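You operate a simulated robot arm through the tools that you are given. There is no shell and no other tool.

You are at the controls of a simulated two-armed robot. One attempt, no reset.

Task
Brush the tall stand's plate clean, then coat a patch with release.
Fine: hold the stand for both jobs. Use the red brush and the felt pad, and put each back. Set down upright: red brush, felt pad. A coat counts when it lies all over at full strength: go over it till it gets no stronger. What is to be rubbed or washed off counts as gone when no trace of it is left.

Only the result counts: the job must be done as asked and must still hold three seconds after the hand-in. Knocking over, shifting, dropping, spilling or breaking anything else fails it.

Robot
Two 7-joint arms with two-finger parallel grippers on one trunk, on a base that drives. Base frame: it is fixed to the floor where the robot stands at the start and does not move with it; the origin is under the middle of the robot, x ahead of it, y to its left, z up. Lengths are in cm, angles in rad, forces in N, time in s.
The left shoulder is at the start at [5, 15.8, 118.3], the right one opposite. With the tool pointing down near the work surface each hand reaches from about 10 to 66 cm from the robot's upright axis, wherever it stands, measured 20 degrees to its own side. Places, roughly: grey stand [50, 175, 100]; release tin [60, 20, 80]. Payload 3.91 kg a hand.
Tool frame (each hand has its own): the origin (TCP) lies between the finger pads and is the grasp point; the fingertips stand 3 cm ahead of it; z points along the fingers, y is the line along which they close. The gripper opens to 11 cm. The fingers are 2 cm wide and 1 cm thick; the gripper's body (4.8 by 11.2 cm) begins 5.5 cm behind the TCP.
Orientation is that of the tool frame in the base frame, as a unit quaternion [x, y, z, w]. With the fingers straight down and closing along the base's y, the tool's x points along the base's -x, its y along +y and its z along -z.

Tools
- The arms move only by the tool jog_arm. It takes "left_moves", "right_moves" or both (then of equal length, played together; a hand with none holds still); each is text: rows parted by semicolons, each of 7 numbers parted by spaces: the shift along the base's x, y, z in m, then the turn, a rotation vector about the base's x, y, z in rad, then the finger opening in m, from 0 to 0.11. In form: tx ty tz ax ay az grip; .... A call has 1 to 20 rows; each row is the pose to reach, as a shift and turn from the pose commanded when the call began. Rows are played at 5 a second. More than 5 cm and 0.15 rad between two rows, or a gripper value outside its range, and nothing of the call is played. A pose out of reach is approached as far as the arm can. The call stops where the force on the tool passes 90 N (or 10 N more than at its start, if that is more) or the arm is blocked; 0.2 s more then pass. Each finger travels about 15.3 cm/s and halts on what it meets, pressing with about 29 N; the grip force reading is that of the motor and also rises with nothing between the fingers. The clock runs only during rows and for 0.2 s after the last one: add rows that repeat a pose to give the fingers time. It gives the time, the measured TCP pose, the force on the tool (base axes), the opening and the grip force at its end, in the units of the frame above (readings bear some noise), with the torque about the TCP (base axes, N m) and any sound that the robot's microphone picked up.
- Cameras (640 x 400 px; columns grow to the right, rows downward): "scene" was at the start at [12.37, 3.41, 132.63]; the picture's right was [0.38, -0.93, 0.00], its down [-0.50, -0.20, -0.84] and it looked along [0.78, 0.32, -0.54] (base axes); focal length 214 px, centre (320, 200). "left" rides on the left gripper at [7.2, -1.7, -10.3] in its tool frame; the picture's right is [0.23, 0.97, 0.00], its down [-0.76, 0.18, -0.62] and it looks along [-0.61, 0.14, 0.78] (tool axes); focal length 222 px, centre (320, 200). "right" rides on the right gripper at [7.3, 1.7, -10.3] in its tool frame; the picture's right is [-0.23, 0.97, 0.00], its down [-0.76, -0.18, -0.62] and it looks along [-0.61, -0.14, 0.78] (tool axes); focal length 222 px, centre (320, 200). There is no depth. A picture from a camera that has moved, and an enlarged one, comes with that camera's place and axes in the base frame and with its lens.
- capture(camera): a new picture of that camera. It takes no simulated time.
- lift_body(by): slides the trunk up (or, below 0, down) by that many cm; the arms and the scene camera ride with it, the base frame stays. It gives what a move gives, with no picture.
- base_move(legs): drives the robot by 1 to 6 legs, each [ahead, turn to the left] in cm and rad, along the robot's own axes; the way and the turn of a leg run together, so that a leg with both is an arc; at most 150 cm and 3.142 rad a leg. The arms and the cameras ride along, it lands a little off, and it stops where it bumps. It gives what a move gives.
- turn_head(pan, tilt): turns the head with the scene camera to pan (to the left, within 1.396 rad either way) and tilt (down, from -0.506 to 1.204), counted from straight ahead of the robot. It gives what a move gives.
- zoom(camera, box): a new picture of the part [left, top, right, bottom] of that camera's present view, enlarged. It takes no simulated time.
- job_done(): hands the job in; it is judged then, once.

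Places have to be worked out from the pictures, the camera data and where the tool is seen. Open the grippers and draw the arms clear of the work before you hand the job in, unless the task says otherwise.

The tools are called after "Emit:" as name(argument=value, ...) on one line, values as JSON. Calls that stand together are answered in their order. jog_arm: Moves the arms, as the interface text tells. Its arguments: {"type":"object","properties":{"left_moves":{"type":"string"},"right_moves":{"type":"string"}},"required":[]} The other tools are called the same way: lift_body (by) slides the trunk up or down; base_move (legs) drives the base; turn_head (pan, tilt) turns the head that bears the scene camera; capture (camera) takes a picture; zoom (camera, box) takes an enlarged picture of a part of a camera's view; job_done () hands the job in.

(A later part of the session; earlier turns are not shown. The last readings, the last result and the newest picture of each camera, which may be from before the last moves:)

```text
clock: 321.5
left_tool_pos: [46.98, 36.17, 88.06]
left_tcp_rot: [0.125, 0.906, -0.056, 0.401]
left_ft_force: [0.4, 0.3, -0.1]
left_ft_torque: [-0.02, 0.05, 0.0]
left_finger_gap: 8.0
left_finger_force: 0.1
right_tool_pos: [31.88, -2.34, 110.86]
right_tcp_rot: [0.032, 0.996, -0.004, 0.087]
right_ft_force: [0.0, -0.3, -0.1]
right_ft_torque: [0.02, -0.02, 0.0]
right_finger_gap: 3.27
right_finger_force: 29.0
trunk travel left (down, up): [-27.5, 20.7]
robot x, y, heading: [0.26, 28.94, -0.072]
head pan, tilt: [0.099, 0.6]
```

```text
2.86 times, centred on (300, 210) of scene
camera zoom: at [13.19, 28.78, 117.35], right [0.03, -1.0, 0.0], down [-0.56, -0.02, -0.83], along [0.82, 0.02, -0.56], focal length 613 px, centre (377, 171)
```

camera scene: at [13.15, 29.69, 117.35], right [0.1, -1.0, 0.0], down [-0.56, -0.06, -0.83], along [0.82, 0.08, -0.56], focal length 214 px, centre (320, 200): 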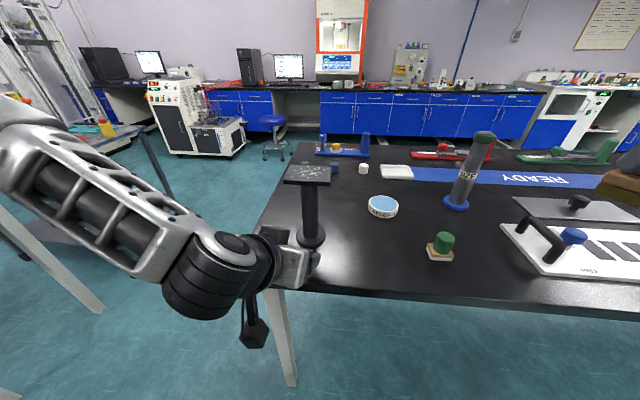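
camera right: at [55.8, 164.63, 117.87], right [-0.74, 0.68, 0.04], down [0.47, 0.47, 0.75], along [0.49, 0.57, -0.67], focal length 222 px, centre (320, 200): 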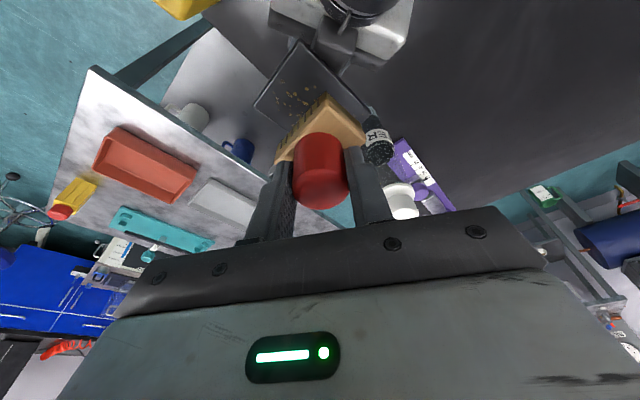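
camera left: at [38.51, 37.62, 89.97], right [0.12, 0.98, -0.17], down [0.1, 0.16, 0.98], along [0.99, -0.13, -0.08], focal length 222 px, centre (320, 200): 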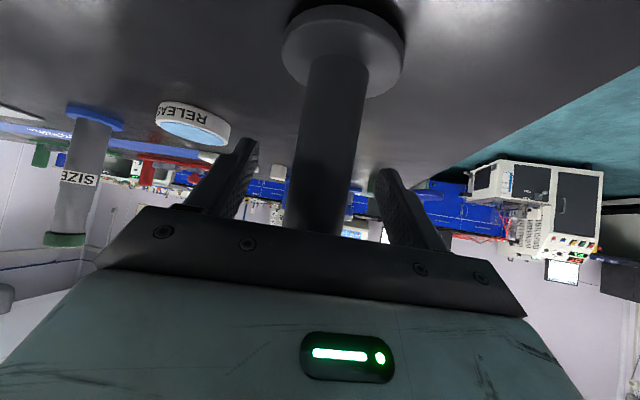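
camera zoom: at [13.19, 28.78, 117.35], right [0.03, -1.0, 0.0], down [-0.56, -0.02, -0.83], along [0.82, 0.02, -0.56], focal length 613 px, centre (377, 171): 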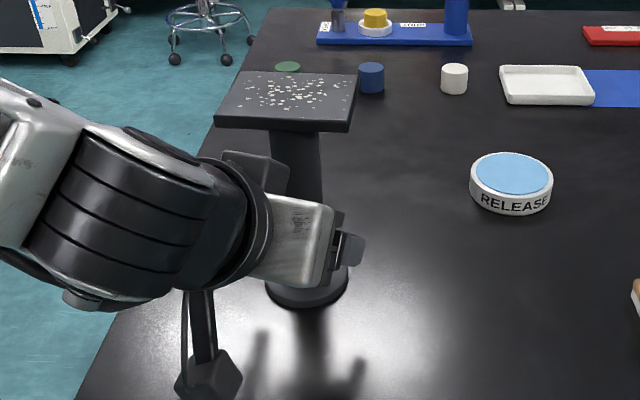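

The stand settled back upright. I lower the trunk 3.5 cm and flatten the hand's tilt by 8° so that the housing passes well below the plate.

Emit:
lift_body(by=-3.5)

Emit:
jog_arm(left_moves="0 0 0 -0.019 -0.068 0 0.08; 0 0 0 -0.038 -0.135 0 0.08; 0 0 0 -0.038 -0.135 0 0.08")

Emit:
zoom(camera="scene", box=[220, 120, 380, 280])

Emit:
capture(camera="left")

```text
clock: 322.2
left_tool_pos: [47.09, 36.2, 84.58]
left_tcp_rot: [0.125, 0.906, -0.056, 0.401]
left_ft_force: [0.2, 0.4, -0.1]
left_ft_torque: [0.0, 0.02, -0.01]
left_finger_gap: 8.03
left_finger_force: 0.0
right_tool_pos: [31.88, -2.2, 107.36]
right_tcp_rot: [0.033, 0.996, -0.004, 0.087]
right_ft_force: [-0.2, 0.3, -0.1]
right_ft_torque: [0.0, -0.01, 0.01]
right_finger_gap: 3.29
right_finger_force: 28.9
trunk travel left (down, up): [-24.0, 24.2]
robot x, y, heading: [0.24, 29.1, -0.074]
head pan, tilt: [0.099, 0.6]
```

```text
clock: 323.1
left_tool_pos: [46.95, 36.16, 84.51]
left_tcp_rot: [0.122, 0.874, -0.066, 0.465]
left_ft_force: [0.2, -1.1, 0.0]
left_ft_torque: [0.01, 0.02, 0.04]
left_finger_gap: 7.99
left_finger_force: 0.0
right_tool_pos: [31.77, -2.26, 107.28]
right_tcp_rot: [0.032, 0.996, -0.005, 0.088]
right_ft_force: [0.0, 0.8, -1.3]
right_ft_torque: [0.02, -0.01, -0.03]
right_finger_gap: 3.28
right_finger_force: 28.7
trunk travel left (down, up): [-24.0, 24.2]
robot x, y, heading: [0.35, 28.76, -0.066]
head pan, tilt: [0.099, 0.6]
```

```text
2.50 times, centred on (300, 200) of scene
camera zoom: at [13.19, 28.78, 113.85], right [0.03, -1.0, 0.0], down [-0.56, -0.02, -0.83], along [0.82, 0.02, -0.56], focal length 536 px, centre (370, 200)
```

zoom: 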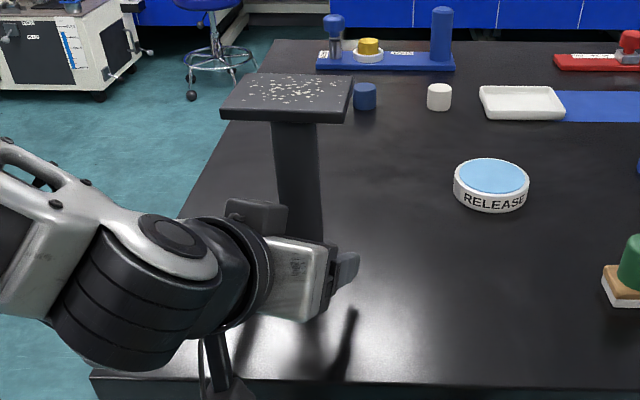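

```text
taken
camera left: at [34.4, 37.94, 84.43], right [0.14, 0.97, -0.19], down [-0.04, 0.2, 0.98], along [0.99, -0.13, 0.06], focal length 222 px, centre (320, 200)
```

left: 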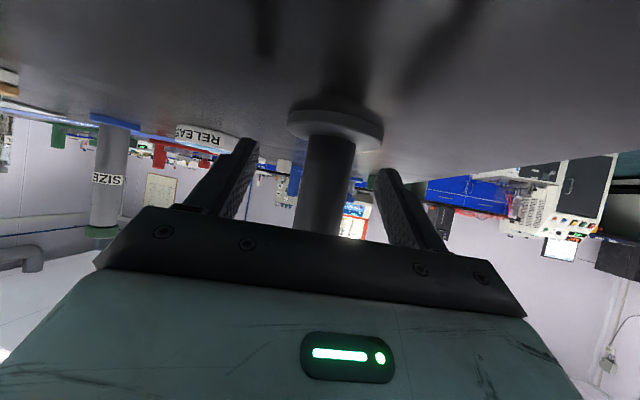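

The housing now sits well below plate height. I advance the last 4 cm, then check the plate again.

Emit:
jog_arm(left_moves="0.013 -0.001 0 0 0 0 0.08; 0.026 -0.001 0 0 0 0 0.08; 0.026 -0.001 0 0 0 0 0.08")

Emit:
zoom(camera="scene", box=[220, 120, 380, 280])

Emit:
jog_arm(left_moves="0.007 -0.0005 0 0 0 0 0.08; 0.014 -0.001 0 0 0 0 0.08; 0.014 -0.001 0 0 0 0 0.08")

Emit:
zoom(camera="scene", box=[220, 120, 380, 280])

Emit:
capture(camera="left")

```text
clock: 323.9
left_tool_pos: [49.49, 36.12, 84.63]
left_tcp_rot: [0.121, 0.876, -0.065, 0.463]
left_ft_force: [-0.1, 0.0, 0.8]
left_ft_torque: [0.02, -0.02, 0.0]
left_finger_gap: 7.97
left_finger_force: 0.0
right_tool_pos: [31.78, -2.28, 107.24]
right_tcp_rot: [0.032, 0.996, -0.005, 0.087]
right_ft_force: [0.3, 0.3, -0.1]
right_ft_torque: [-0.01, 0.0, 0.0]
right_finger_gap: 3.29
right_finger_force: 29.4
trunk travel left (down, up): [-24.0, 24.2]
robot x, y, heading: [0.17, 28.86, -0.067]
head pan, tilt: [0.099, 0.6]
```

```text
2.50 times, centred on (300, 200) of scene
camera zoom: at [13.19, 28.78, 113.85], right [0.03, -1.0, 0.0], down [-0.56, -0.02, -0.83], along [0.82, 0.02, -0.56], focal length 536 px, centre (370, 200)
```

zoom: 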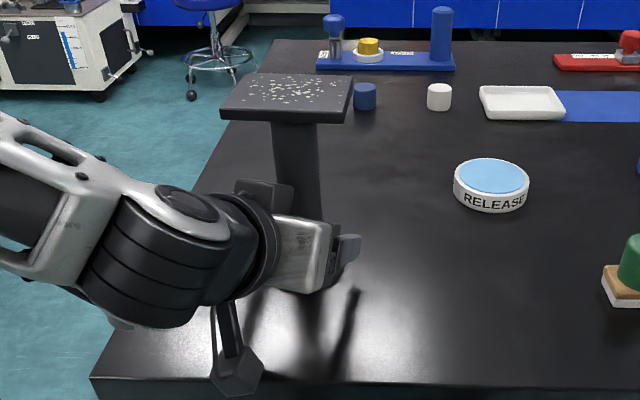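

```text
clock: 324.6
left_tool_pos: [51.02, 36.14, 84.64]
left_tcp_rot: [0.122, 0.876, -0.065, 0.463]
left_ft_force: [-0.1, 1.1, 0.0]
left_ft_torque: [0.02, -0.03, 0.01]
left_finger_gap: 8.0
left_finger_force: 0.0
right_tool_pos: [31.81, -2.23, 107.19]
right_tcp_rot: [0.033, 0.996, -0.005, 0.086]
right_ft_force: [0.7, 0.9, -1.1]
right_ft_torque: [-0.01, -0.01, 0.01]
right_finger_gap: 3.32
right_finger_force: 28.9
trunk travel left (down, up): [-24.0, 24.2]
robot x, y, heading: [0.22, 28.66, -0.069]
head pan, tilt: [0.099, 0.6]
```

```text
2.50 times, centred on (300, 200) of scene
camera zoom: at [13.19, 28.78, 113.85], right [0.03, -1.0, 0.0], down [-0.56, -0.02, -0.83], along [0.82, 0.02, -0.56], focal length 536 px, centre (370, 200)
```

zoom: 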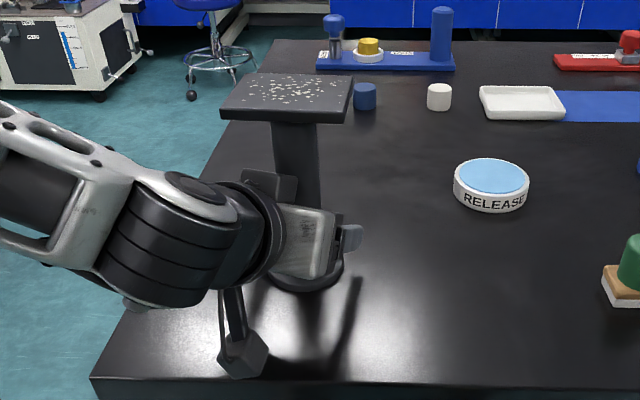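

```text
taken
camera left: at [38.36, 37.83, 84.41], right [0.14, 0.97, -0.19], down [-0.04, 0.2, 0.98], along [0.99, -0.13, 0.06], focal length 222 px, centre (320, 200)
```

left: 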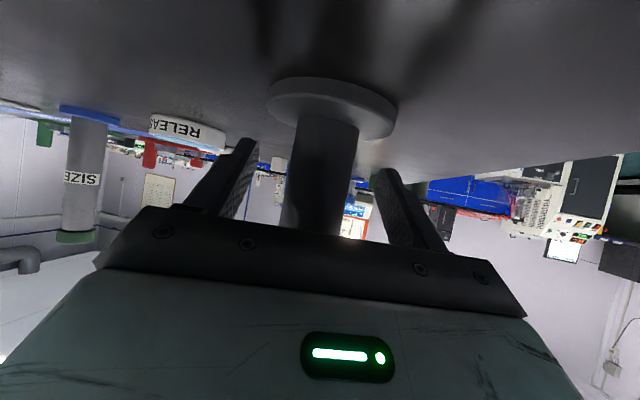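

The plate stayed still and the post stands between the pads. I centre by 2 mm and close the left fingers on the post.

Emit:
jog_arm(left_moves="0 -0.002 0 0 0 0 0.07; 0 -0.002 0 0 0 0 0.055; 0 -0.002 0 0 0 0 0.045; 0 -0.002 0 0 0 0 0.04; 0 -0.002 0 0 0 0 0.037; 0 -0.002 0 0 0 0 0.034; 0 -0.002 0 0 0 0 0.028; 0 -0.002 0 0 0 0 0.02")

Emit:
zoom(camera="scene", box=[220, 120, 380, 280])

```text
clock: 326.4
left_tool_pos: [50.9, 35.82, 84.62]
left_tcp_rot: [0.122, 0.875, -0.066, 0.463]
left_ft_force: [1.2, -0.6, 0.3]
left_ft_torque: [0.03, -0.05, -0.01]
left_finger_gap: 3.53
left_finger_force: 28.7
right_tool_pos: [31.77, -2.23, 107.24]
right_tcp_rot: [0.032, 0.996, -0.005, 0.088]
right_ft_force: [0.2, -0.2, -1.7]
right_ft_torque: [-0.01, -0.01, 0.02]
right_finger_gap: 3.29
right_finger_force: 28.5
trunk travel left (down, up): [-24.0, 24.2]
robot x, y, heading: [0.17, 28.78, -0.07]
head pan, tilt: [0.099, 0.6]
```

```text
2.50 times, centred on (300, 200) of scene
camera zoom: at [13.19, 28.78, 113.85], right [0.03, -1.0, 0.0], down [-0.56, -0.02, -0.83], along [0.82, 0.02, -0.56], focal length 536 px, centre (370, 200)
```

zoom: 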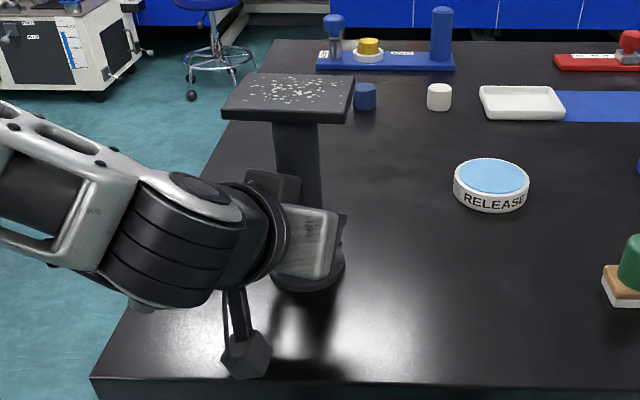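

The stand is held (gap 3.53 cm, 29 N). Now I bring the brush over the plate, turning it −24° so its block lines up with the plate.

Emit:
jog_arm(right_moves="0.018 0.034 0.005 0 0 -0.043 0; 0.037 0.069 0.01 0 0 -0.086 0; 0.055 0.104 0.015 0 0 -0.129 0; 0.073 0.139 0.02 0 0 -0.172 0; 0.091 0.174 0.02 0 0 -0.215 0; 0.11 0.209 0.02 0 0 -0.258 0; 0.128 0.244 0.02 0 0 -0.301 0; 0.146 0.279 0.02 0 0 -0.344 0; 0.165 0.314 0.02 0 0 -0.387 0; 0.183 0.349 0.02 0 0 -0.43 0; 0.199 0.38 0.02 0 0 -0.43 0; 0.199 0.38 0.02 0 0 -0.43 0")

Emit:
capture(camera="scene")

Emit:
capture(camera="right")

```text
clock: 329.1
left_tool_pos: [50.99, 35.93, 84.41]
left_tcp_rot: [0.121, 0.876, -0.065, 0.463]
left_ft_force: [-0.5, 0.3, -0.5]
left_ft_torque: [-0.02, 0.01, 0.03]
left_finger_gap: 3.53
left_finger_force: 29.4
right_tool_pos: [49.85, 32.53, 109.06]
right_tcp_rot: [0.243, 0.966, -0.022, 0.085]
right_ft_force: [0.2, 0.4, -1.0]
right_ft_torque: [-0.01, 0.02, -0.02]
right_finger_gap: 3.24
right_finger_force: 29.5
right hand out of reach, approached as far as the arm can: row 10, 11, 12
trunk travel left (down, up): [-24.0, 24.2]
robot x, y, heading: [0.26, 28.78, -0.068]
head pan, tilt: [0.099, 0.6]
```

```text
taken
camera scene: at [13.18, 28.78, 113.85], right [0.03, -1.0, 0.0], down [-0.56, -0.02, -0.83], along [0.82, 0.02, -0.56], focal length 214 px, centre (320, 200)
```

scene: 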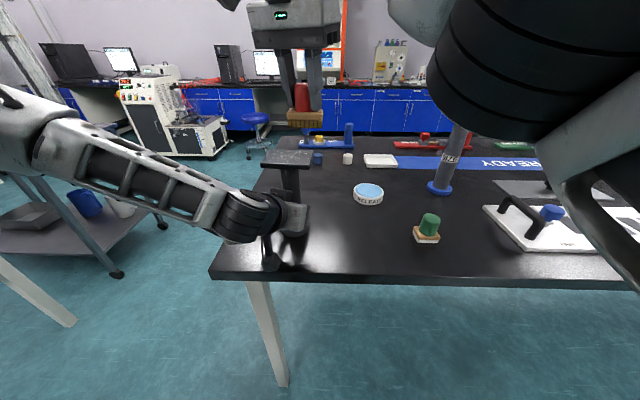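

```text
taken
camera right: at [42.68, 38.15, 117.98], right [0.66, 0.75, 0.04], down [0.48, -0.46, 0.75], along [0.58, -0.47, -0.66], focal length 222 px, centre (320, 200)
```

right: 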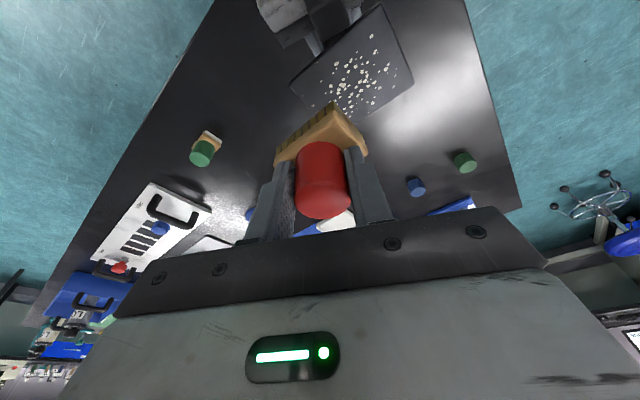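

The reach ends 3.7 cm short with this yaw and height. I turn the brush hand back to its natural yaw (block orientation does not matter for brushing) and lower while moving over the plate.

Emit:
jog_arm(right_moves="0 0 -0.005 0 0 0.12 0; 0 0 -0.01 0 0 0.24 0; 0.003 0.006 -0.015 0 0 0.36 0; 0.008 0.014 -0.02 0 0 0.43 0; 0.013 0.022 -0.03 0 0 0.43 0; 0.017 0.033 -0.04 0 0 0.43 0; 0.017 0.033 -0.04 0 0 0.43 0")

Emit:
zoom(camera="scene", box=[220, 60, 400, 200])

Emit:
capture(camera="right")

```text
clock: 330.6
left_tool_pos: [50.88, 35.78, 84.55]
left_tcp_rot: [0.122, 0.875, -0.066, 0.463]
left_ft_force: [0.1, -0.1, -0.5]
left_ft_torque: [-0.01, 0.0, 0.0]
left_finger_gap: 3.54
left_finger_force: 29.1
right_tool_pos: [51.37, 35.11, 105.28]
right_tcp_rot: [0.032, 0.996, -0.004, 0.087]
right_ft_force: [0.0, 0.1, -0.7]
right_ft_torque: [0.01, -0.01, -0.03]
right_finger_gap: 3.27
right_finger_force: 28.6
right hand out of reach, approached as far as the arm can: row 6, 7
trunk travel left (down, up): [-24.0, 24.2]
robot x, y, heading: [-0.09, 28.5, -0.075]
head pan, tilt: [0.099, 0.6]
```

```text
2.86 times, centred on (310, 130) of scene
camera zoom: at [13.19, 28.78, 113.85], right [0.03, -1.0, 0.0], down [-0.56, -0.02, -0.83], along [0.82, 0.02, -0.56], focal length 613 px, centre (349, 400)
```

zoom: 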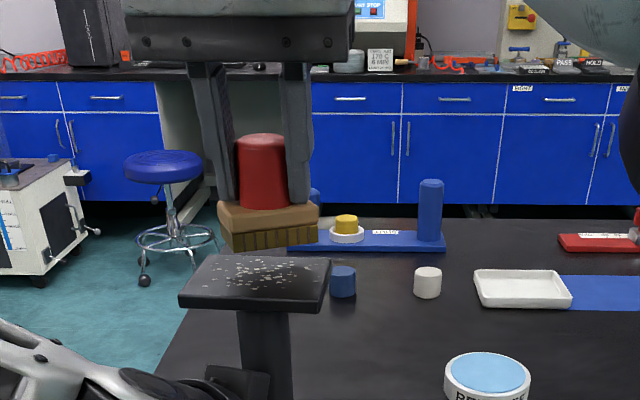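

```text
taken
camera right: at [42.6, 37.31, 114.1], right [0.29, 0.96, 0.04], down [0.63, -0.22, 0.75], along [0.72, -0.19, -0.66], focal length 222 px, centre (320, 200)
```

right: 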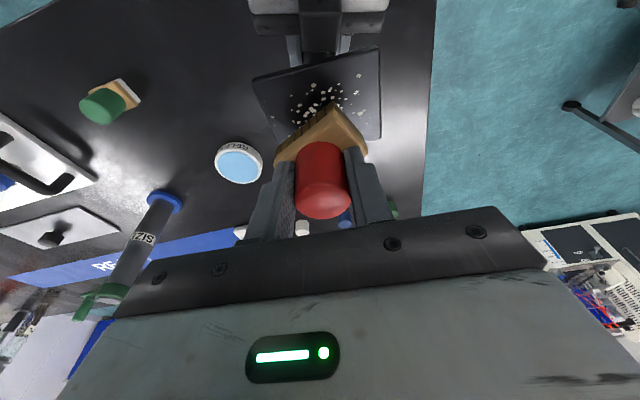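

The plate's far part would be out of the right arm's reach from here. I release the stand gently, withdraw both hands, and shift the robot a little forward and left (post then at ~6.4 cm left, like in the earlier successful setting).

Emit:
jog_arm(right_moves="-0.01 -0.02 0.01 0 0 0 0; -0.02 -0.05 0.02 0 0 0 0; -0.035 -0.09 0.03 0 0 0 0; -0.05 -0.13 0.03 0 0 0 0; -0.065 -0.17 0.03 0 0 0 0; -0.08 -0.21 0.03 0 0 0 0; -0.10 -0.25 0.03 0 0 0 0; -0.12 -0.29 0.03 0 0 0 0; -0.14 -0.33 0.03 0 0 0 0; -0.16 -0.36 0.03 0 0 0 0", left_moves="0 0 0 0 0 0 0.035; 0 0 0 0 0 0 0.038; 0 0 0 0 0 0 0.045; 0 0 0 0 0 0 0.06; 0 0 0 0 0 0 0.08; -0.03 0.0085 0 0 0 0 0.08; -0.06 0.017 0 0 0 0 0.08; -0.09 0.0255 0 0 0 0 0.08; -0.115 0.0325 0 0 0 0 0.08; -0.115 0.0325 0 0 0 0 0.08")

Emit:
base_move(legs=[[0, 0.27], [3.5, 0], [0, -0.2]])

Emit:
capture(camera="scene")

Emit:
capture(camera="left")

```text
clock: 332.9
left_tool_pos: [41.69, 38.17, 84.13]
left_tcp_rot: [0.121, 0.875, -0.065, 0.464]
left_ft_force: [-0.3, 0.8, -0.8]
left_ft_torque: [0.0, 0.02, 0.01]
left_finger_gap: 7.99
left_finger_force: 0.1
left hand out of reach, approached as far as the arm can: row 9, 10
right_tool_pos: [35.52, -0.99, 108.05]
right_tcp_rot: [0.032, 0.996, -0.005, 0.087]
right_ft_force: [-0.1, 0.5, -1.3]
right_ft_torque: [-0.01, 0.04, -0.01]
right_finger_gap: 3.28
right_finger_force: 28.9
trunk travel left (down, up): [-24.0, 24.2]
robot x, y, heading: [0.19, 28.5, -0.072]
head pan, tilt: [0.099, 0.6]
```

```text
clock: 335.4
left_tool_pos: [44.46, 41.71, 83.96]
left_tcp_rot: [0.089, 0.879, -0.048, 0.465]
left_ft_force: [0.1, -0.1, -0.7]
left_ft_torque: [0.0, -0.02, 0.02]
left_finger_gap: 8.0
left_finger_force: 0.1
right_tool_pos: [41.28, 2.36, 108.14]
right_tcp_rot: [-0.004, 0.996, -0.001, 0.087]
right_ft_force: [0.1, -0.1, -0.9]
right_ft_torque: [0.01, -0.05, -0.02]
right_finger_gap: 3.28
right_finger_force: 29.0
trunk travel left (down, up): [-24.0, 24.2]
robot x, y, heading: [3.6, 29.45, 0.002]
head pan, tilt: [0.099, 0.6]
```

```text
taken
camera scene: at [16.62, 30.39, 113.85], right [0.1, -0.99, 0.0], down [-0.56, -0.06, -0.83], along [0.82, 0.08, -0.56], focal length 214 px, centre (320, 200)
```

scene: 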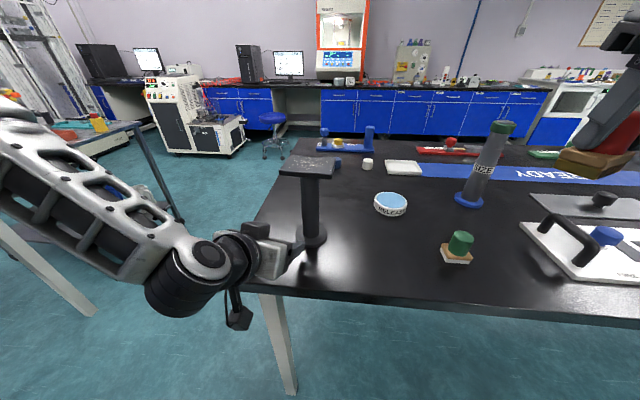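

```text
taken
camera left: at [31.7, 42.62, 83.86], right [0.07, 0.98, -0.19], down [-0.05, 0.19, 0.98], along [1.0, -0.06, 0.06], focal length 222 px, centre (320, 200)
```

left: 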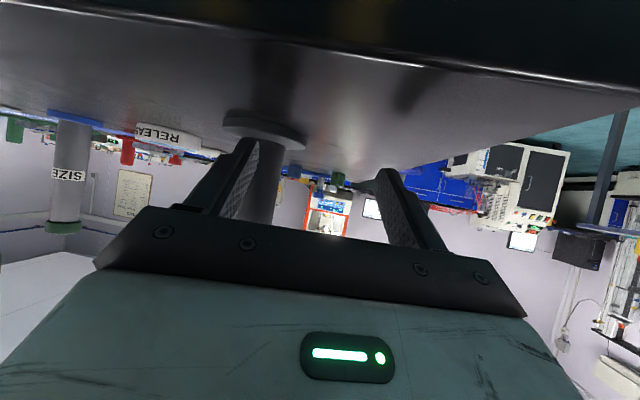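

The stand is fine. I yaw the left hand to −32° on its approach line west of the post.

Emit:
jog_arm(left_moves="-0.015 0.005 0.002 0 0 0 0.08; -0.03 0.008 0.004 0 0 -0.12 0.08; -0.032 0.008 0.006 0 0 -0.24 0.08; -0.032 0.008 0.006 0 0 -0.355 0.08; -0.032 0.008 0.006 0 0 -0.355 0.08")

Emit:
capture(camera="left")

```text
clock: 336.6
left_tool_pos: [43.41, 42.65, 83.84]
left_tcp_rot: [0.243, 0.849, -0.13, 0.45]
left_ft_force: [-0.1, -0.3, 0.0]
left_ft_torque: [0.01, 0.01, -0.01]
left_finger_gap: 8.03
left_finger_force: 0.0
left hand out of reach, approached as far as the arm can: row 1, 2, 3, 4, 5
right_tool_pos: [41.21, 2.36, 108.13]
right_tcp_rot: [-0.004, 0.996, -0.002, 0.087]
right_ft_force: [-0.4, 0.3, -0.7]
right_ft_torque: [0.01, 0.04, 0.02]
right_finger_gap: 3.27
right_finger_force: 29.3
trunk travel left (down, up): [-24.0, 24.2]
robot x, y, heading: [3.74, 29.41, -0.002]
head pan, tilt: [0.099, 0.6]
```

```text
taken
camera left: at [31.78, 47.86, 83.77], right [0.41, 0.89, -0.19], down [0.02, 0.2, 0.98], along [0.91, -0.4, 0.06], focal length 222 px, centre (320, 200)
```

left: 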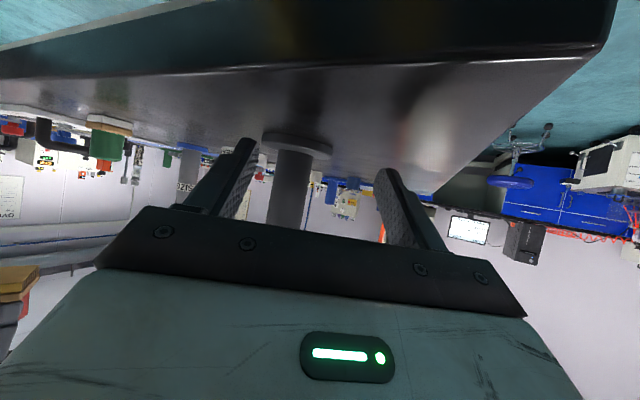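

Aligned except 1.7 cm sideways. I shift sideways and advance along the axis in steps.

Emit:
jog_arm(left_moves="0 -0.009 0.002 0 0 0 0.08; 0 -0.017 0.004 0 0 0 0.08; 0.025 -0.033 0.004 0 0 0 0.08; 0.045 -0.0455 0.004 0 0 0 0.08; 0.045 -0.0455 0.004 0 0 0 0.08")

Emit:
capture(camera="left")

Emit:
zoom(camera="scene", box=[220, 120, 380, 280])

```text
clock: 337.8
left_tool_pos: [47.8, 38.01, 84.47]
left_tcp_rot: [0.243, 0.849, -0.13, 0.45]
left_ft_force: [0.2, -0.4, 0.0]
left_ft_torque: [0.02, 0.02, 0.02]
left_finger_gap: 7.98
left_finger_force: 0.2
right_tool_pos: [41.13, 2.39, 108.07]
right_tcp_rot: [-0.003, 0.996, -0.001, 0.088]
right_ft_force: [0.0, 0.7, -1.2]
right_ft_torque: [-0.04, -0.02, -0.01]
right_finger_gap: 3.27
right_finger_force: 29.0
trunk travel left (down, up): [-24.0, 24.2]
robot x, y, heading: [3.95, 29.68, -0.004]
head pan, tilt: [0.099, 0.6]
```

```text
taken
camera left: at [36.28, 43.27, 84.21], right [0.41, 0.89, -0.19], down [0.02, 0.2, 0.98], along [0.91, -0.4, 0.06], focal length 222 px, centre (320, 200)
```

left: 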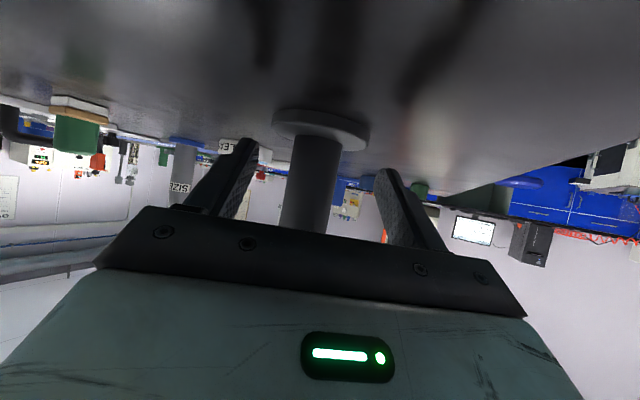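

```text
2.50 times, centred on (300, 200) of scene
camera zoom: at [16.62, 30.41, 113.85], right [0.1, -0.99, 0.0], down [-0.56, -0.06, -0.83], along [0.82, 0.08, -0.56], focal length 536 px, centre (370, 200)
```

zoom: 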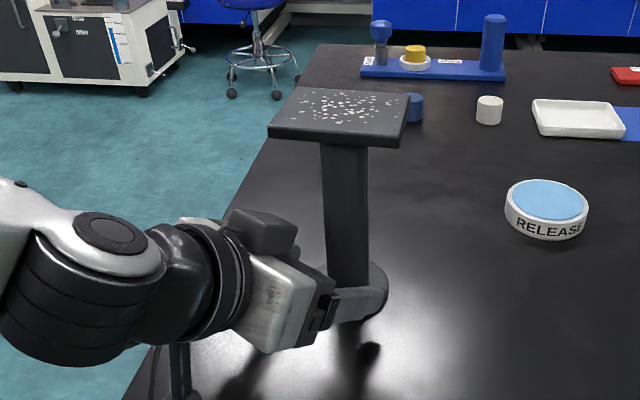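

On axis. I advance the last 3.7 cm and check the plate.

Emit:
jog_arm(left_moves="0.011 -0.0068 0 0 0 0 0.08; 0.022 -0.0136 0 0 0 0 0.08; 0.032 -0.02 0 0 0 0 0.08; 0.032 -0.02 0 0 0 0 0.08")

Emit:
capture(camera="left")

Emit:
zoom(camera="scene", box=[220, 120, 380, 280])

```text
clock: 338.8
left_tool_pos: [50.95, 36.07, 84.52]
left_tcp_rot: [0.243, 0.85, -0.13, 0.449]
left_ft_force: [-0.1, -0.5, -0.4]
left_ft_torque: [-0.01, 0.05, -0.03]
left_finger_gap: 8.0
left_finger_force: 0.1
right_tool_pos: [41.2, 2.35, 108.04]
right_tcp_rot: [-0.003, 0.996, -0.002, 0.088]
right_ft_force: [-0.4, 0.2, -0.8]
right_ft_torque: [-0.01, 0.0, 0.0]
right_finger_gap: 3.29
right_finger_force: 29.1
trunk travel left (down, up): [-24.0, 24.2]
robot x, y, heading: [3.64, 29.39, -0.0]
head pan, tilt: [0.099, 0.6]
```

```text
taken
camera left: at [39.36, 41.22, 84.35], right [0.41, 0.89, -0.19], down [0.02, 0.2, 0.98], along [0.91, -0.4, 0.06], focal length 222 px, centre (320, 200)
```

left: 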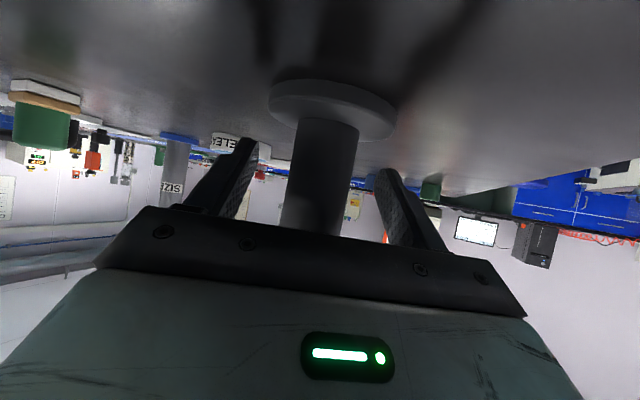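

```text
2.50 times, centred on (300, 200) of scene
camera zoom: at [16.62, 30.41, 113.85], right [0.1, -0.99, 0.0], down [-0.56, -0.06, -0.83], along [0.82, 0.08, -0.56], focal length 536 px, centre (370, 200)
```

zoom: 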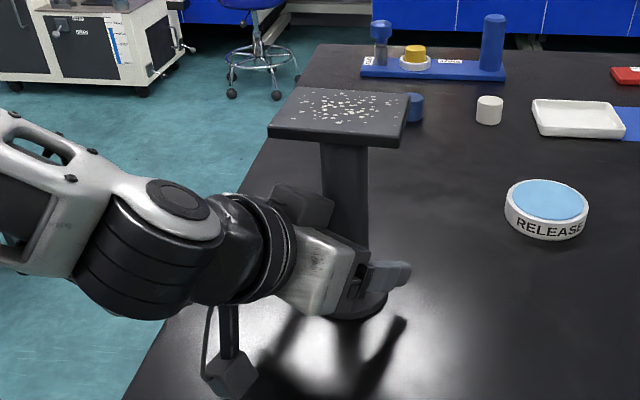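

The plate stayed put and the post is centred. I close the left fingers on it.

Emit:
jog_arm(left_moves="0 0 0 0 0 0 0.06; 0 0 0 0 0 0 0.048; 0 0 0 0 0 0 0.042; 0 0 0 0 0 0 0.038; 0 0 0 0 0 0 0.034; 0 0 0 0 0 0 0.026; 0 0 0 0 0 0 0.02")

Emit:
jog_arm(right_moves="0.007 0.03 0.005 0 0 0 0; 0.015 0.065 0.01 0 0 0 0; 0.023 0.1 0.01 0 0 0 0; 0.032 0.14 0.01 0 0 0 0; 0.042 0.18 0.01 0 0 0 0; 0.052 0.22 0.01 0 0 0 0; 0.062 0.26 0.005 0 0 0 0; 0.075 0.3 0 0 0 0 0; 0.09 0.325 -0.005 0 0 0 0; 0.1 0.335 -0.01 0 0 0 0; 0.1 0.335 -0.02 0 0 0 0; 0.1 0.335 -0.02 0 0 0 0")

Emit:
zoom(camera="scene", box=[220, 80, 380, 220])

Emit:
capture(camera="right")

```text
clock: 340.4
left_tool_pos: [50.92, 36.01, 84.58]
left_tcp_rot: [0.244, 0.85, -0.13, 0.449]
left_ft_force: [-0.7, 0.1, 0.2]
left_ft_torque: [0.02, -0.03, -0.05]
left_finger_gap: 3.53
left_finger_force: 28.9
right_tool_pos: [41.19, 2.31, 108.04]
right_tcp_rot: [-0.003, 0.996, -0.001, 0.086]
right_ft_force: [0.5, -0.5, -0.9]
right_ft_torque: [0.0, 0.06, -0.03]
right_finger_gap: 3.26
right_finger_force: 29.5
trunk travel left (down, up): [-24.0, 24.2]
robot x, y, heading: [3.72, 29.59, -0.002]
head pan, tilt: [0.099, 0.6]
```

```text
clock: 343.0
left_tool_pos: [50.98, 36.0, 84.54]
left_tcp_rot: [0.244, 0.849, -0.13, 0.45]
left_ft_force: [0.9, 0.7, 0.3]
left_ft_torque: [0.07, -0.03, -0.02]
left_finger_gap: 3.51
left_finger_force: 28.9
right_tool_pos: [51.06, 35.81, 106.11]
right_tcp_rot: [-0.004, 0.996, -0.001, 0.087]
right_ft_force: [-0.4, -0.5, -0.5]
right_ft_torque: [-0.01, 0.04, -0.01]
right_finger_gap: 3.3
right_finger_force: 28.5
trunk travel left (down, up): [-24.0, 24.2]
robot x, y, heading: [3.73, 29.31, 0.001]
head pan, tilt: [0.099, 0.6]
```

```text
2.86 times, centred on (300, 150) of scene
camera zoom: at [16.62, 30.41, 113.85], right [0.1, -0.99, 0.0], down [-0.56, -0.06, -0.83], along [0.82, 0.08, -0.56], focal length 613 px, centre (377, 343)
```

zoom: 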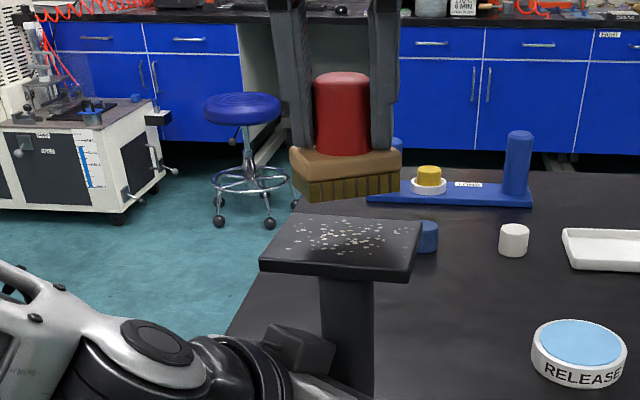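

```text
taken
camera right: at [42.06, 37.42, 114.99], right [0.22, 0.98, 0.04], down [0.64, -0.17, 0.75], along [0.73, -0.14, -0.66], focal length 222 px, centre (320, 200)
```

right: 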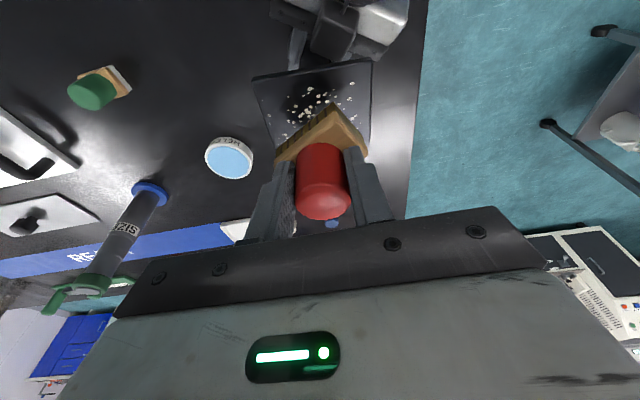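

The brush is centred over the plate without reach limits. I lower to contact.

Emit:
jog_arm(right_moves="0.003 0 -0.012 0 0 0 0; 0.004 0 -0.02 0 0 0 0; 0.004 0 -0.02 0 0 0 0")

Emit:
jog_arm(right_moves="0 0 -0.003 0 0 0 0; 0 0 -0.006 0 0 0 0; 0 0 -0.006 0 0 0 0")

```text
clock: 343.8
left_tool_pos: [50.96, 36.02, 84.42]
left_tcp_rot: [0.244, 0.849, -0.13, 0.449]
left_ft_force: [-0.6, 0.7, 0.1]
left_ft_torque: [0.04, 0.04, 0.01]
left_finger_gap: 3.53
left_finger_force: 29.0
right_tool_pos: [51.71, 35.82, 104.03]
right_tcp_rot: [-0.003, 0.996, -0.002, 0.088]
right_ft_force: [-0.8, 0.4, -0.7]
right_ft_torque: [0.01, 0.0, -0.02]
right_finger_gap: 3.3
right_finger_force: 29.3
trunk travel left (down, up): [-24.0, 24.2]
robot x, y, heading: [3.76, 29.7, 0.002]
head pan, tilt: [0.099, 0.6]
```

```text
clock: 344.6
left_tool_pos: [50.94, 36.05, 84.39]
left_tcp_rot: [0.244, 0.85, -0.13, 0.449]
left_ft_force: [0.5, 0.0, -0.5]
left_ft_torque: [0.05, -0.03, 0.0]
left_finger_gap: 3.52
left_finger_force: 29.2
right_tool_pos: [51.62, 35.9, 103.53]
right_tcp_rot: [-0.003, 0.996, -0.003, 0.087]
right_ft_force: [0.2, -0.3, -1.0]
right_ft_torque: [-0.01, 0.03, -0.01]
right_finger_gap: 3.29
right_finger_force: 28.5
trunk travel left (down, up): [-24.0, 24.2]
robot x, y, heading: [3.38, 29.4, -0.001]
head pan, tilt: [0.099, 0.6]
```

Emit:
jog_arm(right_moves="0 0 -0.002 0 0 0 0; 0 0 -0.004 0 0 0 0; 0 0 -0.004 0 0 0 0")

Emit:
zoom(camera="scene", box=[220, 80, 380, 220])

```text
clock: 345.4
left_tool_pos: [50.9, 36.07, 84.54]
left_tcp_rot: [0.244, 0.85, -0.13, 0.449]
left_ft_force: [1.9, -0.5, 0.3]
left_ft_torque: [0.0, 0.03, -0.04]
left_finger_gap: 3.52
left_finger_force: 28.9
right_tool_pos: [51.65, 35.79, 103.13]
right_tcp_rot: [-0.003, 0.996, -0.001, 0.087]
right_ft_force: [-1.2, -0.6, 2.9]
right_ft_torque: [0.0, -0.12, -0.02]
right_finger_gap: 3.29
right_finger_force: 28.7
trunk travel left (down, up): [-24.0, 24.2]
robot x, y, heading: [4.02, 29.34, 0.001]
head pan, tilt: [0.099, 0.6]
```

```text
2.86 times, centred on (300, 150) of scene
camera zoom: at [16.61, 30.4, 113.85], right [0.1, -0.99, 0.0], down [-0.56, -0.06, -0.83], along [0.82, 0.08, -0.56], focal length 613 px, centre (377, 343)
```

zoom: 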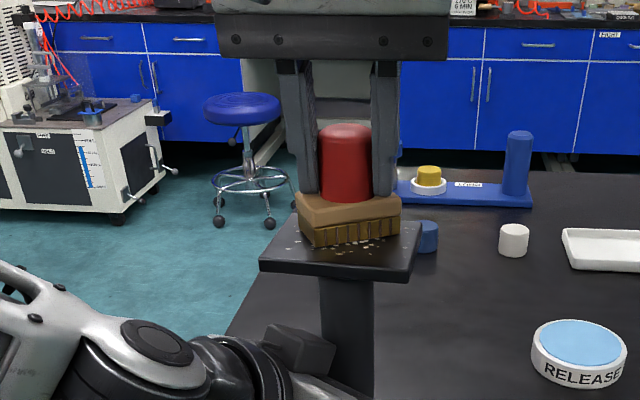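

First contact at TCP z=103.1. I press 2 mm more and do a first set of strokes, then lift to inspect.

Emit:
jog_arm(right_moves="0 0 -0.002 0 0 0 0; 0.012 0 -0.002 0 0 0 0; -0.012 0 -0.002 0 0 0 0; 0.012 0.006 -0.002 0 0 0 0; -0.012 0.006 -0.002 0 0 0 0; 0.012 -0.006 -0.002 0 0 0 0; -0.012 -0.006 -0.002 0 0 0 0; 0 -0.012 -0.002 0 0 0 0; 0 0.012 -0.002 0 0 0 0; 0.006 -0.012 -0.002 0 0 0 0; 0.006 0.012 -0.002 0 0 0 0; -0.006 0.012 -0.002 0 0 0 0; -0.006 -0.012 -0.002 0 0 0 0; 0 0 -0.002 0 0 0 0")

Emit:
jog_arm(right_moves="0 -0.01 0.03 0 0 0 0; 0 -0.05 0.05 0 0 0 0; -0.01 -0.09 0.06 0 0 0 0; -0.01 -0.09 0.06 0 0 0 0")

Emit:
zoom(camera="scene", box=[280, 125, 336, 160])

Emit:
zoom(camera="right", box=[240, 40, 480, 200])

```text
clock: 348.4
left_tool_pos: [50.85, 36.04, 84.52]
left_tcp_rot: [0.242, 0.85, -0.129, 0.45]
left_ft_force: [1.5, 4.8, 0.1]
left_ft_torque: [-0.43, 0.67, 0.13]
left_finger_gap: 3.55
left_finger_force: 29.4
right_tool_pos: [51.33, 35.83, 102.98]
right_tcp_rot: [-0.002, 0.996, -0.002, 0.087]
right_ft_force: [-4.4, -5.7, 19.9]
right_ft_torque: [-0.47, -0.33, -0.18]
right_finger_gap: 3.27
right_finger_force: 29.1
trunk travel left (down, up): [-24.0, 24.2]
robot x, y, heading: [3.87, 29.14, 0.004]
head pan, tilt: [0.099, 0.6]
```

```text
clock: 349.4
left_tool_pos: [50.98, 36.04, 84.52]
left_tcp_rot: [0.243, 0.849, -0.129, 0.451]
left_ft_force: [0.9, -1.0, 5.7]
left_ft_torque: [-0.03, -0.31, 0.0]
left_finger_gap: 3.55
left_finger_force: 28.8
right_tool_pos: [50.41, 26.9, 108.97]
right_tcp_rot: [-0.005, 0.996, -0.001, 0.087]
right_ft_force: [0.3, -0.6, -0.8]
right_ft_torque: [0.01, 0.02, -0.01]
right_finger_gap: 3.26
right_finger_force: 29.2
trunk travel left (down, up): [-24.0, 24.2]
robot x, y, heading: [3.76, 29.47, 0.0]
head pan, tilt: [0.099, 0.6]
```

```text
11.43 times, centred on (308, 142) of scene
camera zoom: at [16.59, 30.39, 113.85], right [0.1, -0.99, 0.0], down [-0.56, -0.06, -0.83], along [0.82, 0.08, -0.56], focal length 2451 px, centre (457, 857)
```

zoom: 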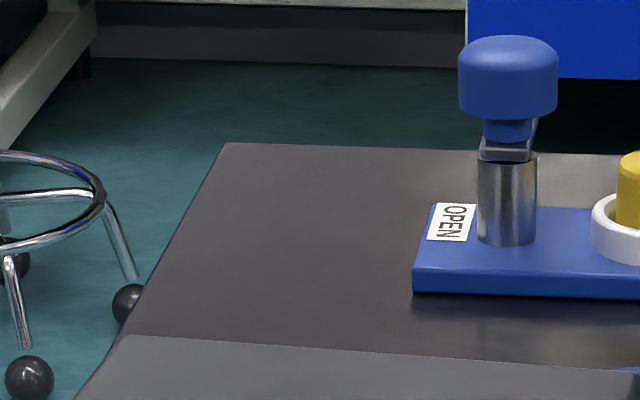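

```text
2.50 times, centred on (360, 120) of right
camera zoom: at [41.44, 28.4, 117.87], right [0.22, 0.98, 0.04], down [0.64, -0.17, 0.75], along [0.73, -0.14, -0.66], focal length 555 px, centre (220, 400)
```

zoom: 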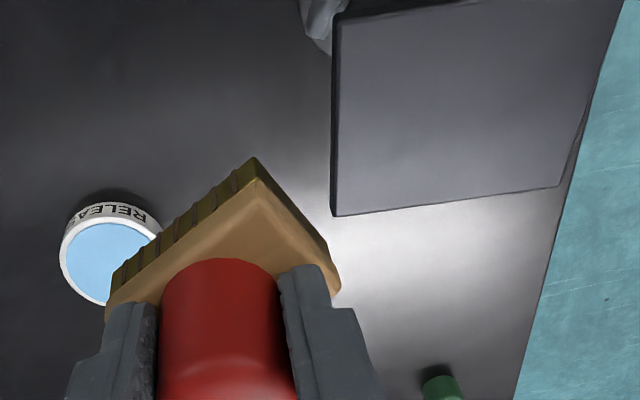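

The near plate's white specks are gone after these strokes — this is the right stand. I zoom closely for remaining traces, also at the edges.

Emit:
zoom(camera="scene", box=[275, 148, 345, 192])

Emit:
zoom(camera="right", box=[360, 20, 490, 135])

```text
9.09 times, centred on (310, 170) of scene
camera zoom: at [16.59, 30.39, 113.85], right [0.1, -0.99, 0.0], down [-0.56, -0.06, -0.83], along [0.82, 0.08, -0.56], focal length 1950 px, centre (411, 473)
```

zoom: 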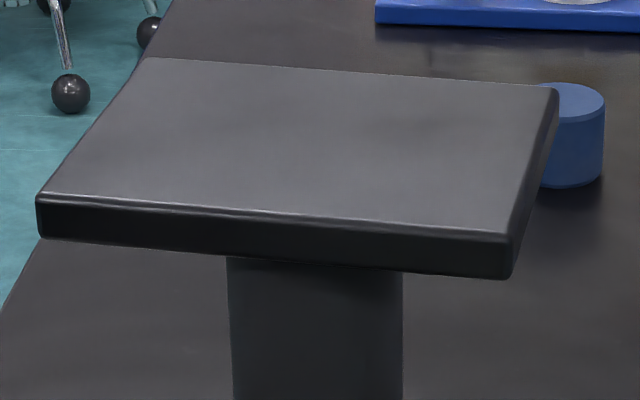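

```text
3.48 times, centred on (425, 78) of right
camera zoom: at [41.44, 28.4, 117.87], right [0.22, 0.98, 0.04], down [0.64, -0.17, 0.75], along [0.73, -0.14, -0.66], focal length 773 px, centre (-45, 626)
```

zoom: 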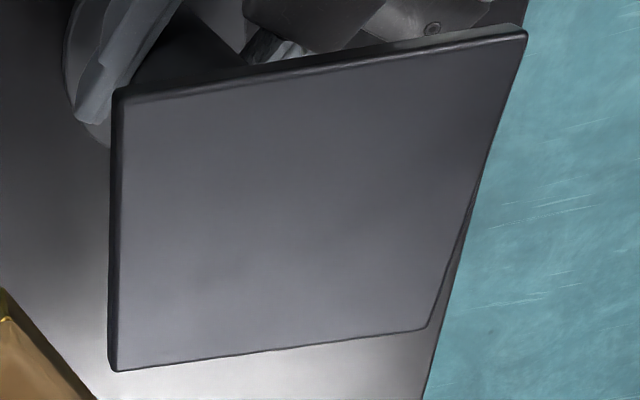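

The plate looks clean. To leave no trace, I make one more full pass including edges and corners.

Emit:
jog_arm(right_moves="0 0.04 0 0 0 0 0; 0.005 0.08 -0.01 0 0 0 0; 0.01 0.09 -0.04 0 0 0 0; 0.01 0.09 -0.0585 0 0 0 0; 0.025 0.09 -0.0585 0 0 0 0; -0.005 0.09 -0.0585 0 0 0 0; -0.005 0.075 -0.0585 0 0 0 0; 0.025 0.075 -0.0585 0 0 0 0; 0.025 0.062 -0.0585 0 0 0 0; -0.005 0.062 -0.0585 0 0 0 0; 0.01 0.07 -0.0585 0 0 0 0; 0.025 0.09 -0.0585 0 0 0 0; 0.025 0.105 -0.0585 0 0 0 0; -0.005 0.105 -0.0585 0 0 0 0; -0.005 0.118 -0.0585 0 0 0 0; 0.025 0.118 -0.0585 0 0 0 0; 0.01 0.1 -0.0585 0 0 0 0; 0.01 0.09 -0.0585 0 0 0 0")

Emit:
jog_arm(right_moves="0.014 0.02 0 0 0 0 0; 0.014 -0.025 0 0 0 0 0; -0.014 -0.025 0 0 0 0 0; -0.014 0.02 0 0 0 0 0; 0.014 0.01 0 0 0 0 0; -0.014 0.01 0 0 0 0 0; 0.014 -0.01 0 0 0 0 0; -0.014 -0.01 0 0 0 0 0; 0 0 0 0 0 0 0; 0 0 0.03 0 0 0 0; 0 -0.04 0.05 0 0 0 0; -0.005 -0.085 0.06 0 0 0 0; -0.01 -0.13 0.06 0 0 0 0; -0.01 -0.13 0.06 0 0 0 0")

Emit:
zoom(camera="scene", box=[275, 148, 345, 192])

Emit:
capture(camera="right")

```text
clock: 353.2
left_tool_pos: [50.85, 36.02, 84.59]
left_tcp_rot: [0.244, 0.849, -0.13, 0.45]
left_ft_force: [0.5, -0.1, 9.0]
left_ft_torque: [-0.19, -0.41, 0.03]
left_finger_gap: 3.54
left_finger_force: 29.3
right_tool_pos: [51.62, 35.89, 103.14]
right_tcp_rot: [-0.004, 0.996, -0.001, 0.087]
right_ft_force: [-0.4, -0.2, -1.7]
right_ft_torque: [-0.02, 0.04, 0.01]
right_finger_gap: 3.28
right_finger_force: 29.2
trunk travel left (down, up): [-24.0, 24.2]
robot x, y, heading: [3.73, 29.63, -0.001]
head pan, tilt: [0.099, 0.6]
```

```text
clock: 356.2
left_tool_pos: [50.92, 36.03, 84.57]
left_tcp_rot: [0.244, 0.849, -0.13, 0.45]
left_ft_force: [-0.5, 0.4, 8.4]
left_ft_torque: [-0.2, -0.34, -0.02]
left_finger_gap: 3.51
left_finger_force: 28.9
right_tool_pos: [50.4, 22.6, 109.07]
right_tcp_rot: [-0.004, 0.996, -0.001, 0.087]
right_ft_force: [-0.3, 0.4, -1.2]
right_ft_torque: [0.02, 0.01, 0.01]
right_finger_gap: 3.31
right_finger_force: 29.4
trunk travel left (down, up): [-24.0, 24.2]
robot x, y, heading: [3.7, 29.31, -0.002]
head pan, tilt: [0.099, 0.6]
```

```text
9.09 times, centred on (310, 170) of scene
camera zoom: at [16.55, 30.39, 113.86], right [0.1, -0.99, 0.0], down [-0.56, -0.06, -0.83], along [0.82, 0.08, -0.56], focal length 1950 px, centre (411, 473)
```

zoom: 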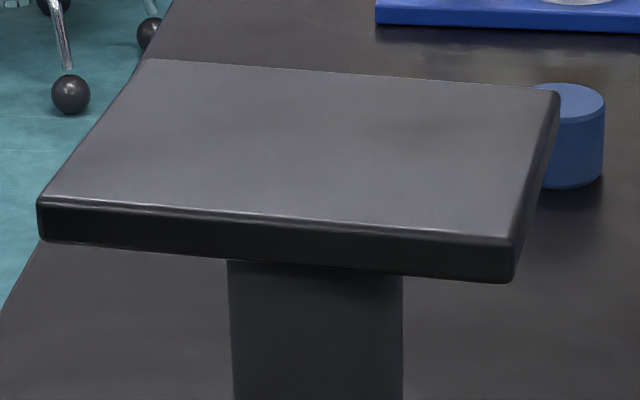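

```text
taken
camera right: at [41.47, 24.21, 118.04], right [0.22, 0.98, 0.04], down [0.64, -0.17, 0.75], along [0.73, -0.14, -0.66], focal length 222 px, centre (320, 200)
```

right: 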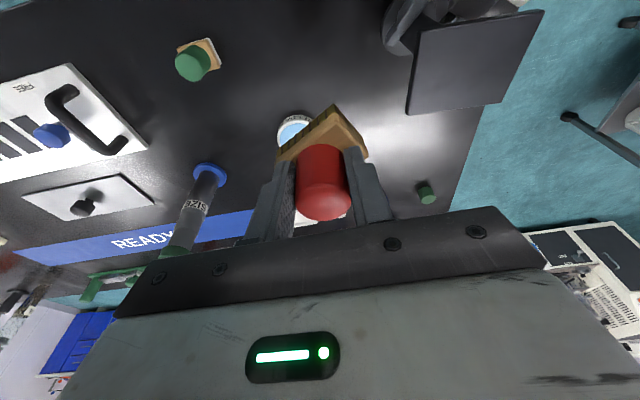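

Clean in both views, but the last pass had little pressure; I repeat it with firmer pressure so no trace remains at the edges.

Emit:
jog_arm(right_moves="0.005 0.04 0 0 0 0 0; 0.01 0.085 -0.005 0 0 0 0; 0.012 0.13 -0.01 0 0 0 0; 0.012 0.13 -0.05 0 0 0 0; 0.012 0.13 -0.0625 0 0 0 0; 0.026 0.13 -0.0625 0 0 0 0; -0.004 0.13 -0.0625 0 0 0 0; -0.004 0.115 -0.0625 0 0 0 0; 0.026 0.115 -0.0625 0 0 0 0; 0.026 0.102 -0.0625 0 0 0 0; -0.004 0.102 -0.0625 0 0 0 0; 0.01 0.11 -0.0625 0 0 0 0; 0.026 0.13 -0.0625 0 0 0 0; 0.026 0.145 -0.0625 0 0 0 0; -0.004 0.145 -0.0625 0 0 0 0; -0.004 0.157 -0.0625 0 0 0 0; 0.026 0.157 -0.0625 0 0 0 0; 0.01 0.14 -0.0625 0 0 0 0; 0.01 0.13 -0.0625 0 0 0 0")

Emit:
jog_arm(right_moves="0.014 0.02 0 0 0 0 0; 0.014 -0.025 0 0 0 0 0; -0.014 -0.025 0 0 0 0 0; -0.014 0.02 0 0 0 0 0; 0 0 0 0 0 0 0; 0 0 0.03 0 0 0 0; 0 -0.04 0.05 0 0 0 0; -0.005 -0.085 0.06 0 0 0 0; -0.01 -0.13 0.06 0 0 0 0; -0.01 -0.13 0.06 0 0 0 0")

Emit:
zoom(camera="scene", box=[275, 148, 345, 192])

Emit:
zoom(camera="right", box=[390, 0, 560, 130])

```text
clock: 360.2
left_tool_pos: [50.82, 35.98, 84.51]
left_tcp_rot: [0.245, 0.849, -0.13, 0.45]
left_ft_force: [1.3, -5.0, -2.0]
left_ft_torque: [0.42, -0.22, -0.05]
left_finger_gap: 3.53
left_finger_force: 28.8
right_tool_pos: [51.39, 35.98, 102.92]
right_tcp_rot: [-0.005, 0.996, 0.0, 0.09]
right_ft_force: [2.2, 8.8, 23.0]
right_ft_torque: [0.73, -0.53, 0.13]
right_finger_gap: 3.25
right_finger_force: 29.4
trunk travel left (down, up): [-24.0, 24.2]
robot x, y, heading: [3.24, 29.44, 0.004]
head pan, tilt: [0.099, 0.6]
```

```text
clock: 362.4
left_tool_pos: [50.96, 36.0, 84.61]
left_tcp_rot: [0.243, 0.849, -0.129, 0.451]
left_ft_force: [1.8, 0.4, 4.7]
left_ft_torque: [-0.07, -0.37, -0.04]
left_finger_gap: 3.54
left_finger_force: 28.7
right_tool_pos: [50.42, 22.66, 109.08]
right_tcp_rot: [-0.004, 0.996, -0.001, 0.087]
right_ft_force: [-0.3, -0.9, -1.4]
right_ft_torque: [0.01, 0.02, -0.02]
right_finger_gap: 3.28
right_finger_force: 28.7
trunk travel left (down, up): [-24.0, 24.2]
robot x, y, heading: [3.44, 29.73, 0.001]
head pan, tilt: [0.099, 0.6]
```

```text
9.09 times, centred on (310, 170) of scene
camera zoom: at [16.59, 30.39, 113.86], right [0.1, -0.99, 0.0], down [-0.56, -0.06, -0.83], along [0.82, 0.08, -0.56], focal length 1950 px, centre (411, 473)
```

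zoom: 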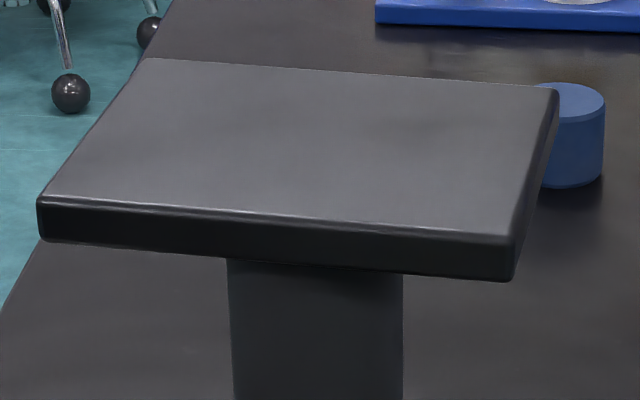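

```text
3.08 times, centred on (475, 65) of right
camera zoom: at [41.45, 24.18, 118.06], right [0.22, 0.98, 0.04], down [0.64, -0.17, 0.75], along [0.73, -0.14, -0.66], focal length 684 px, centre (-157, 615)
```

zoom: 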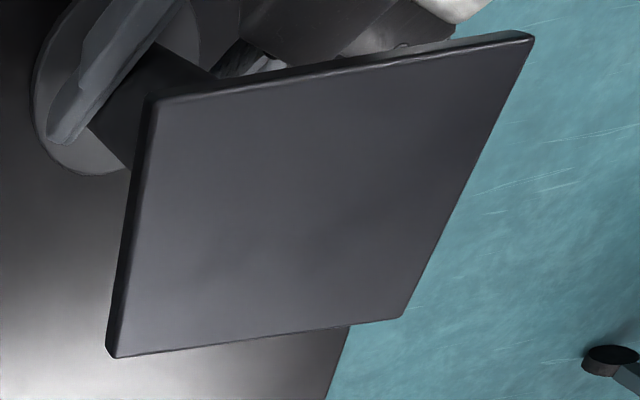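

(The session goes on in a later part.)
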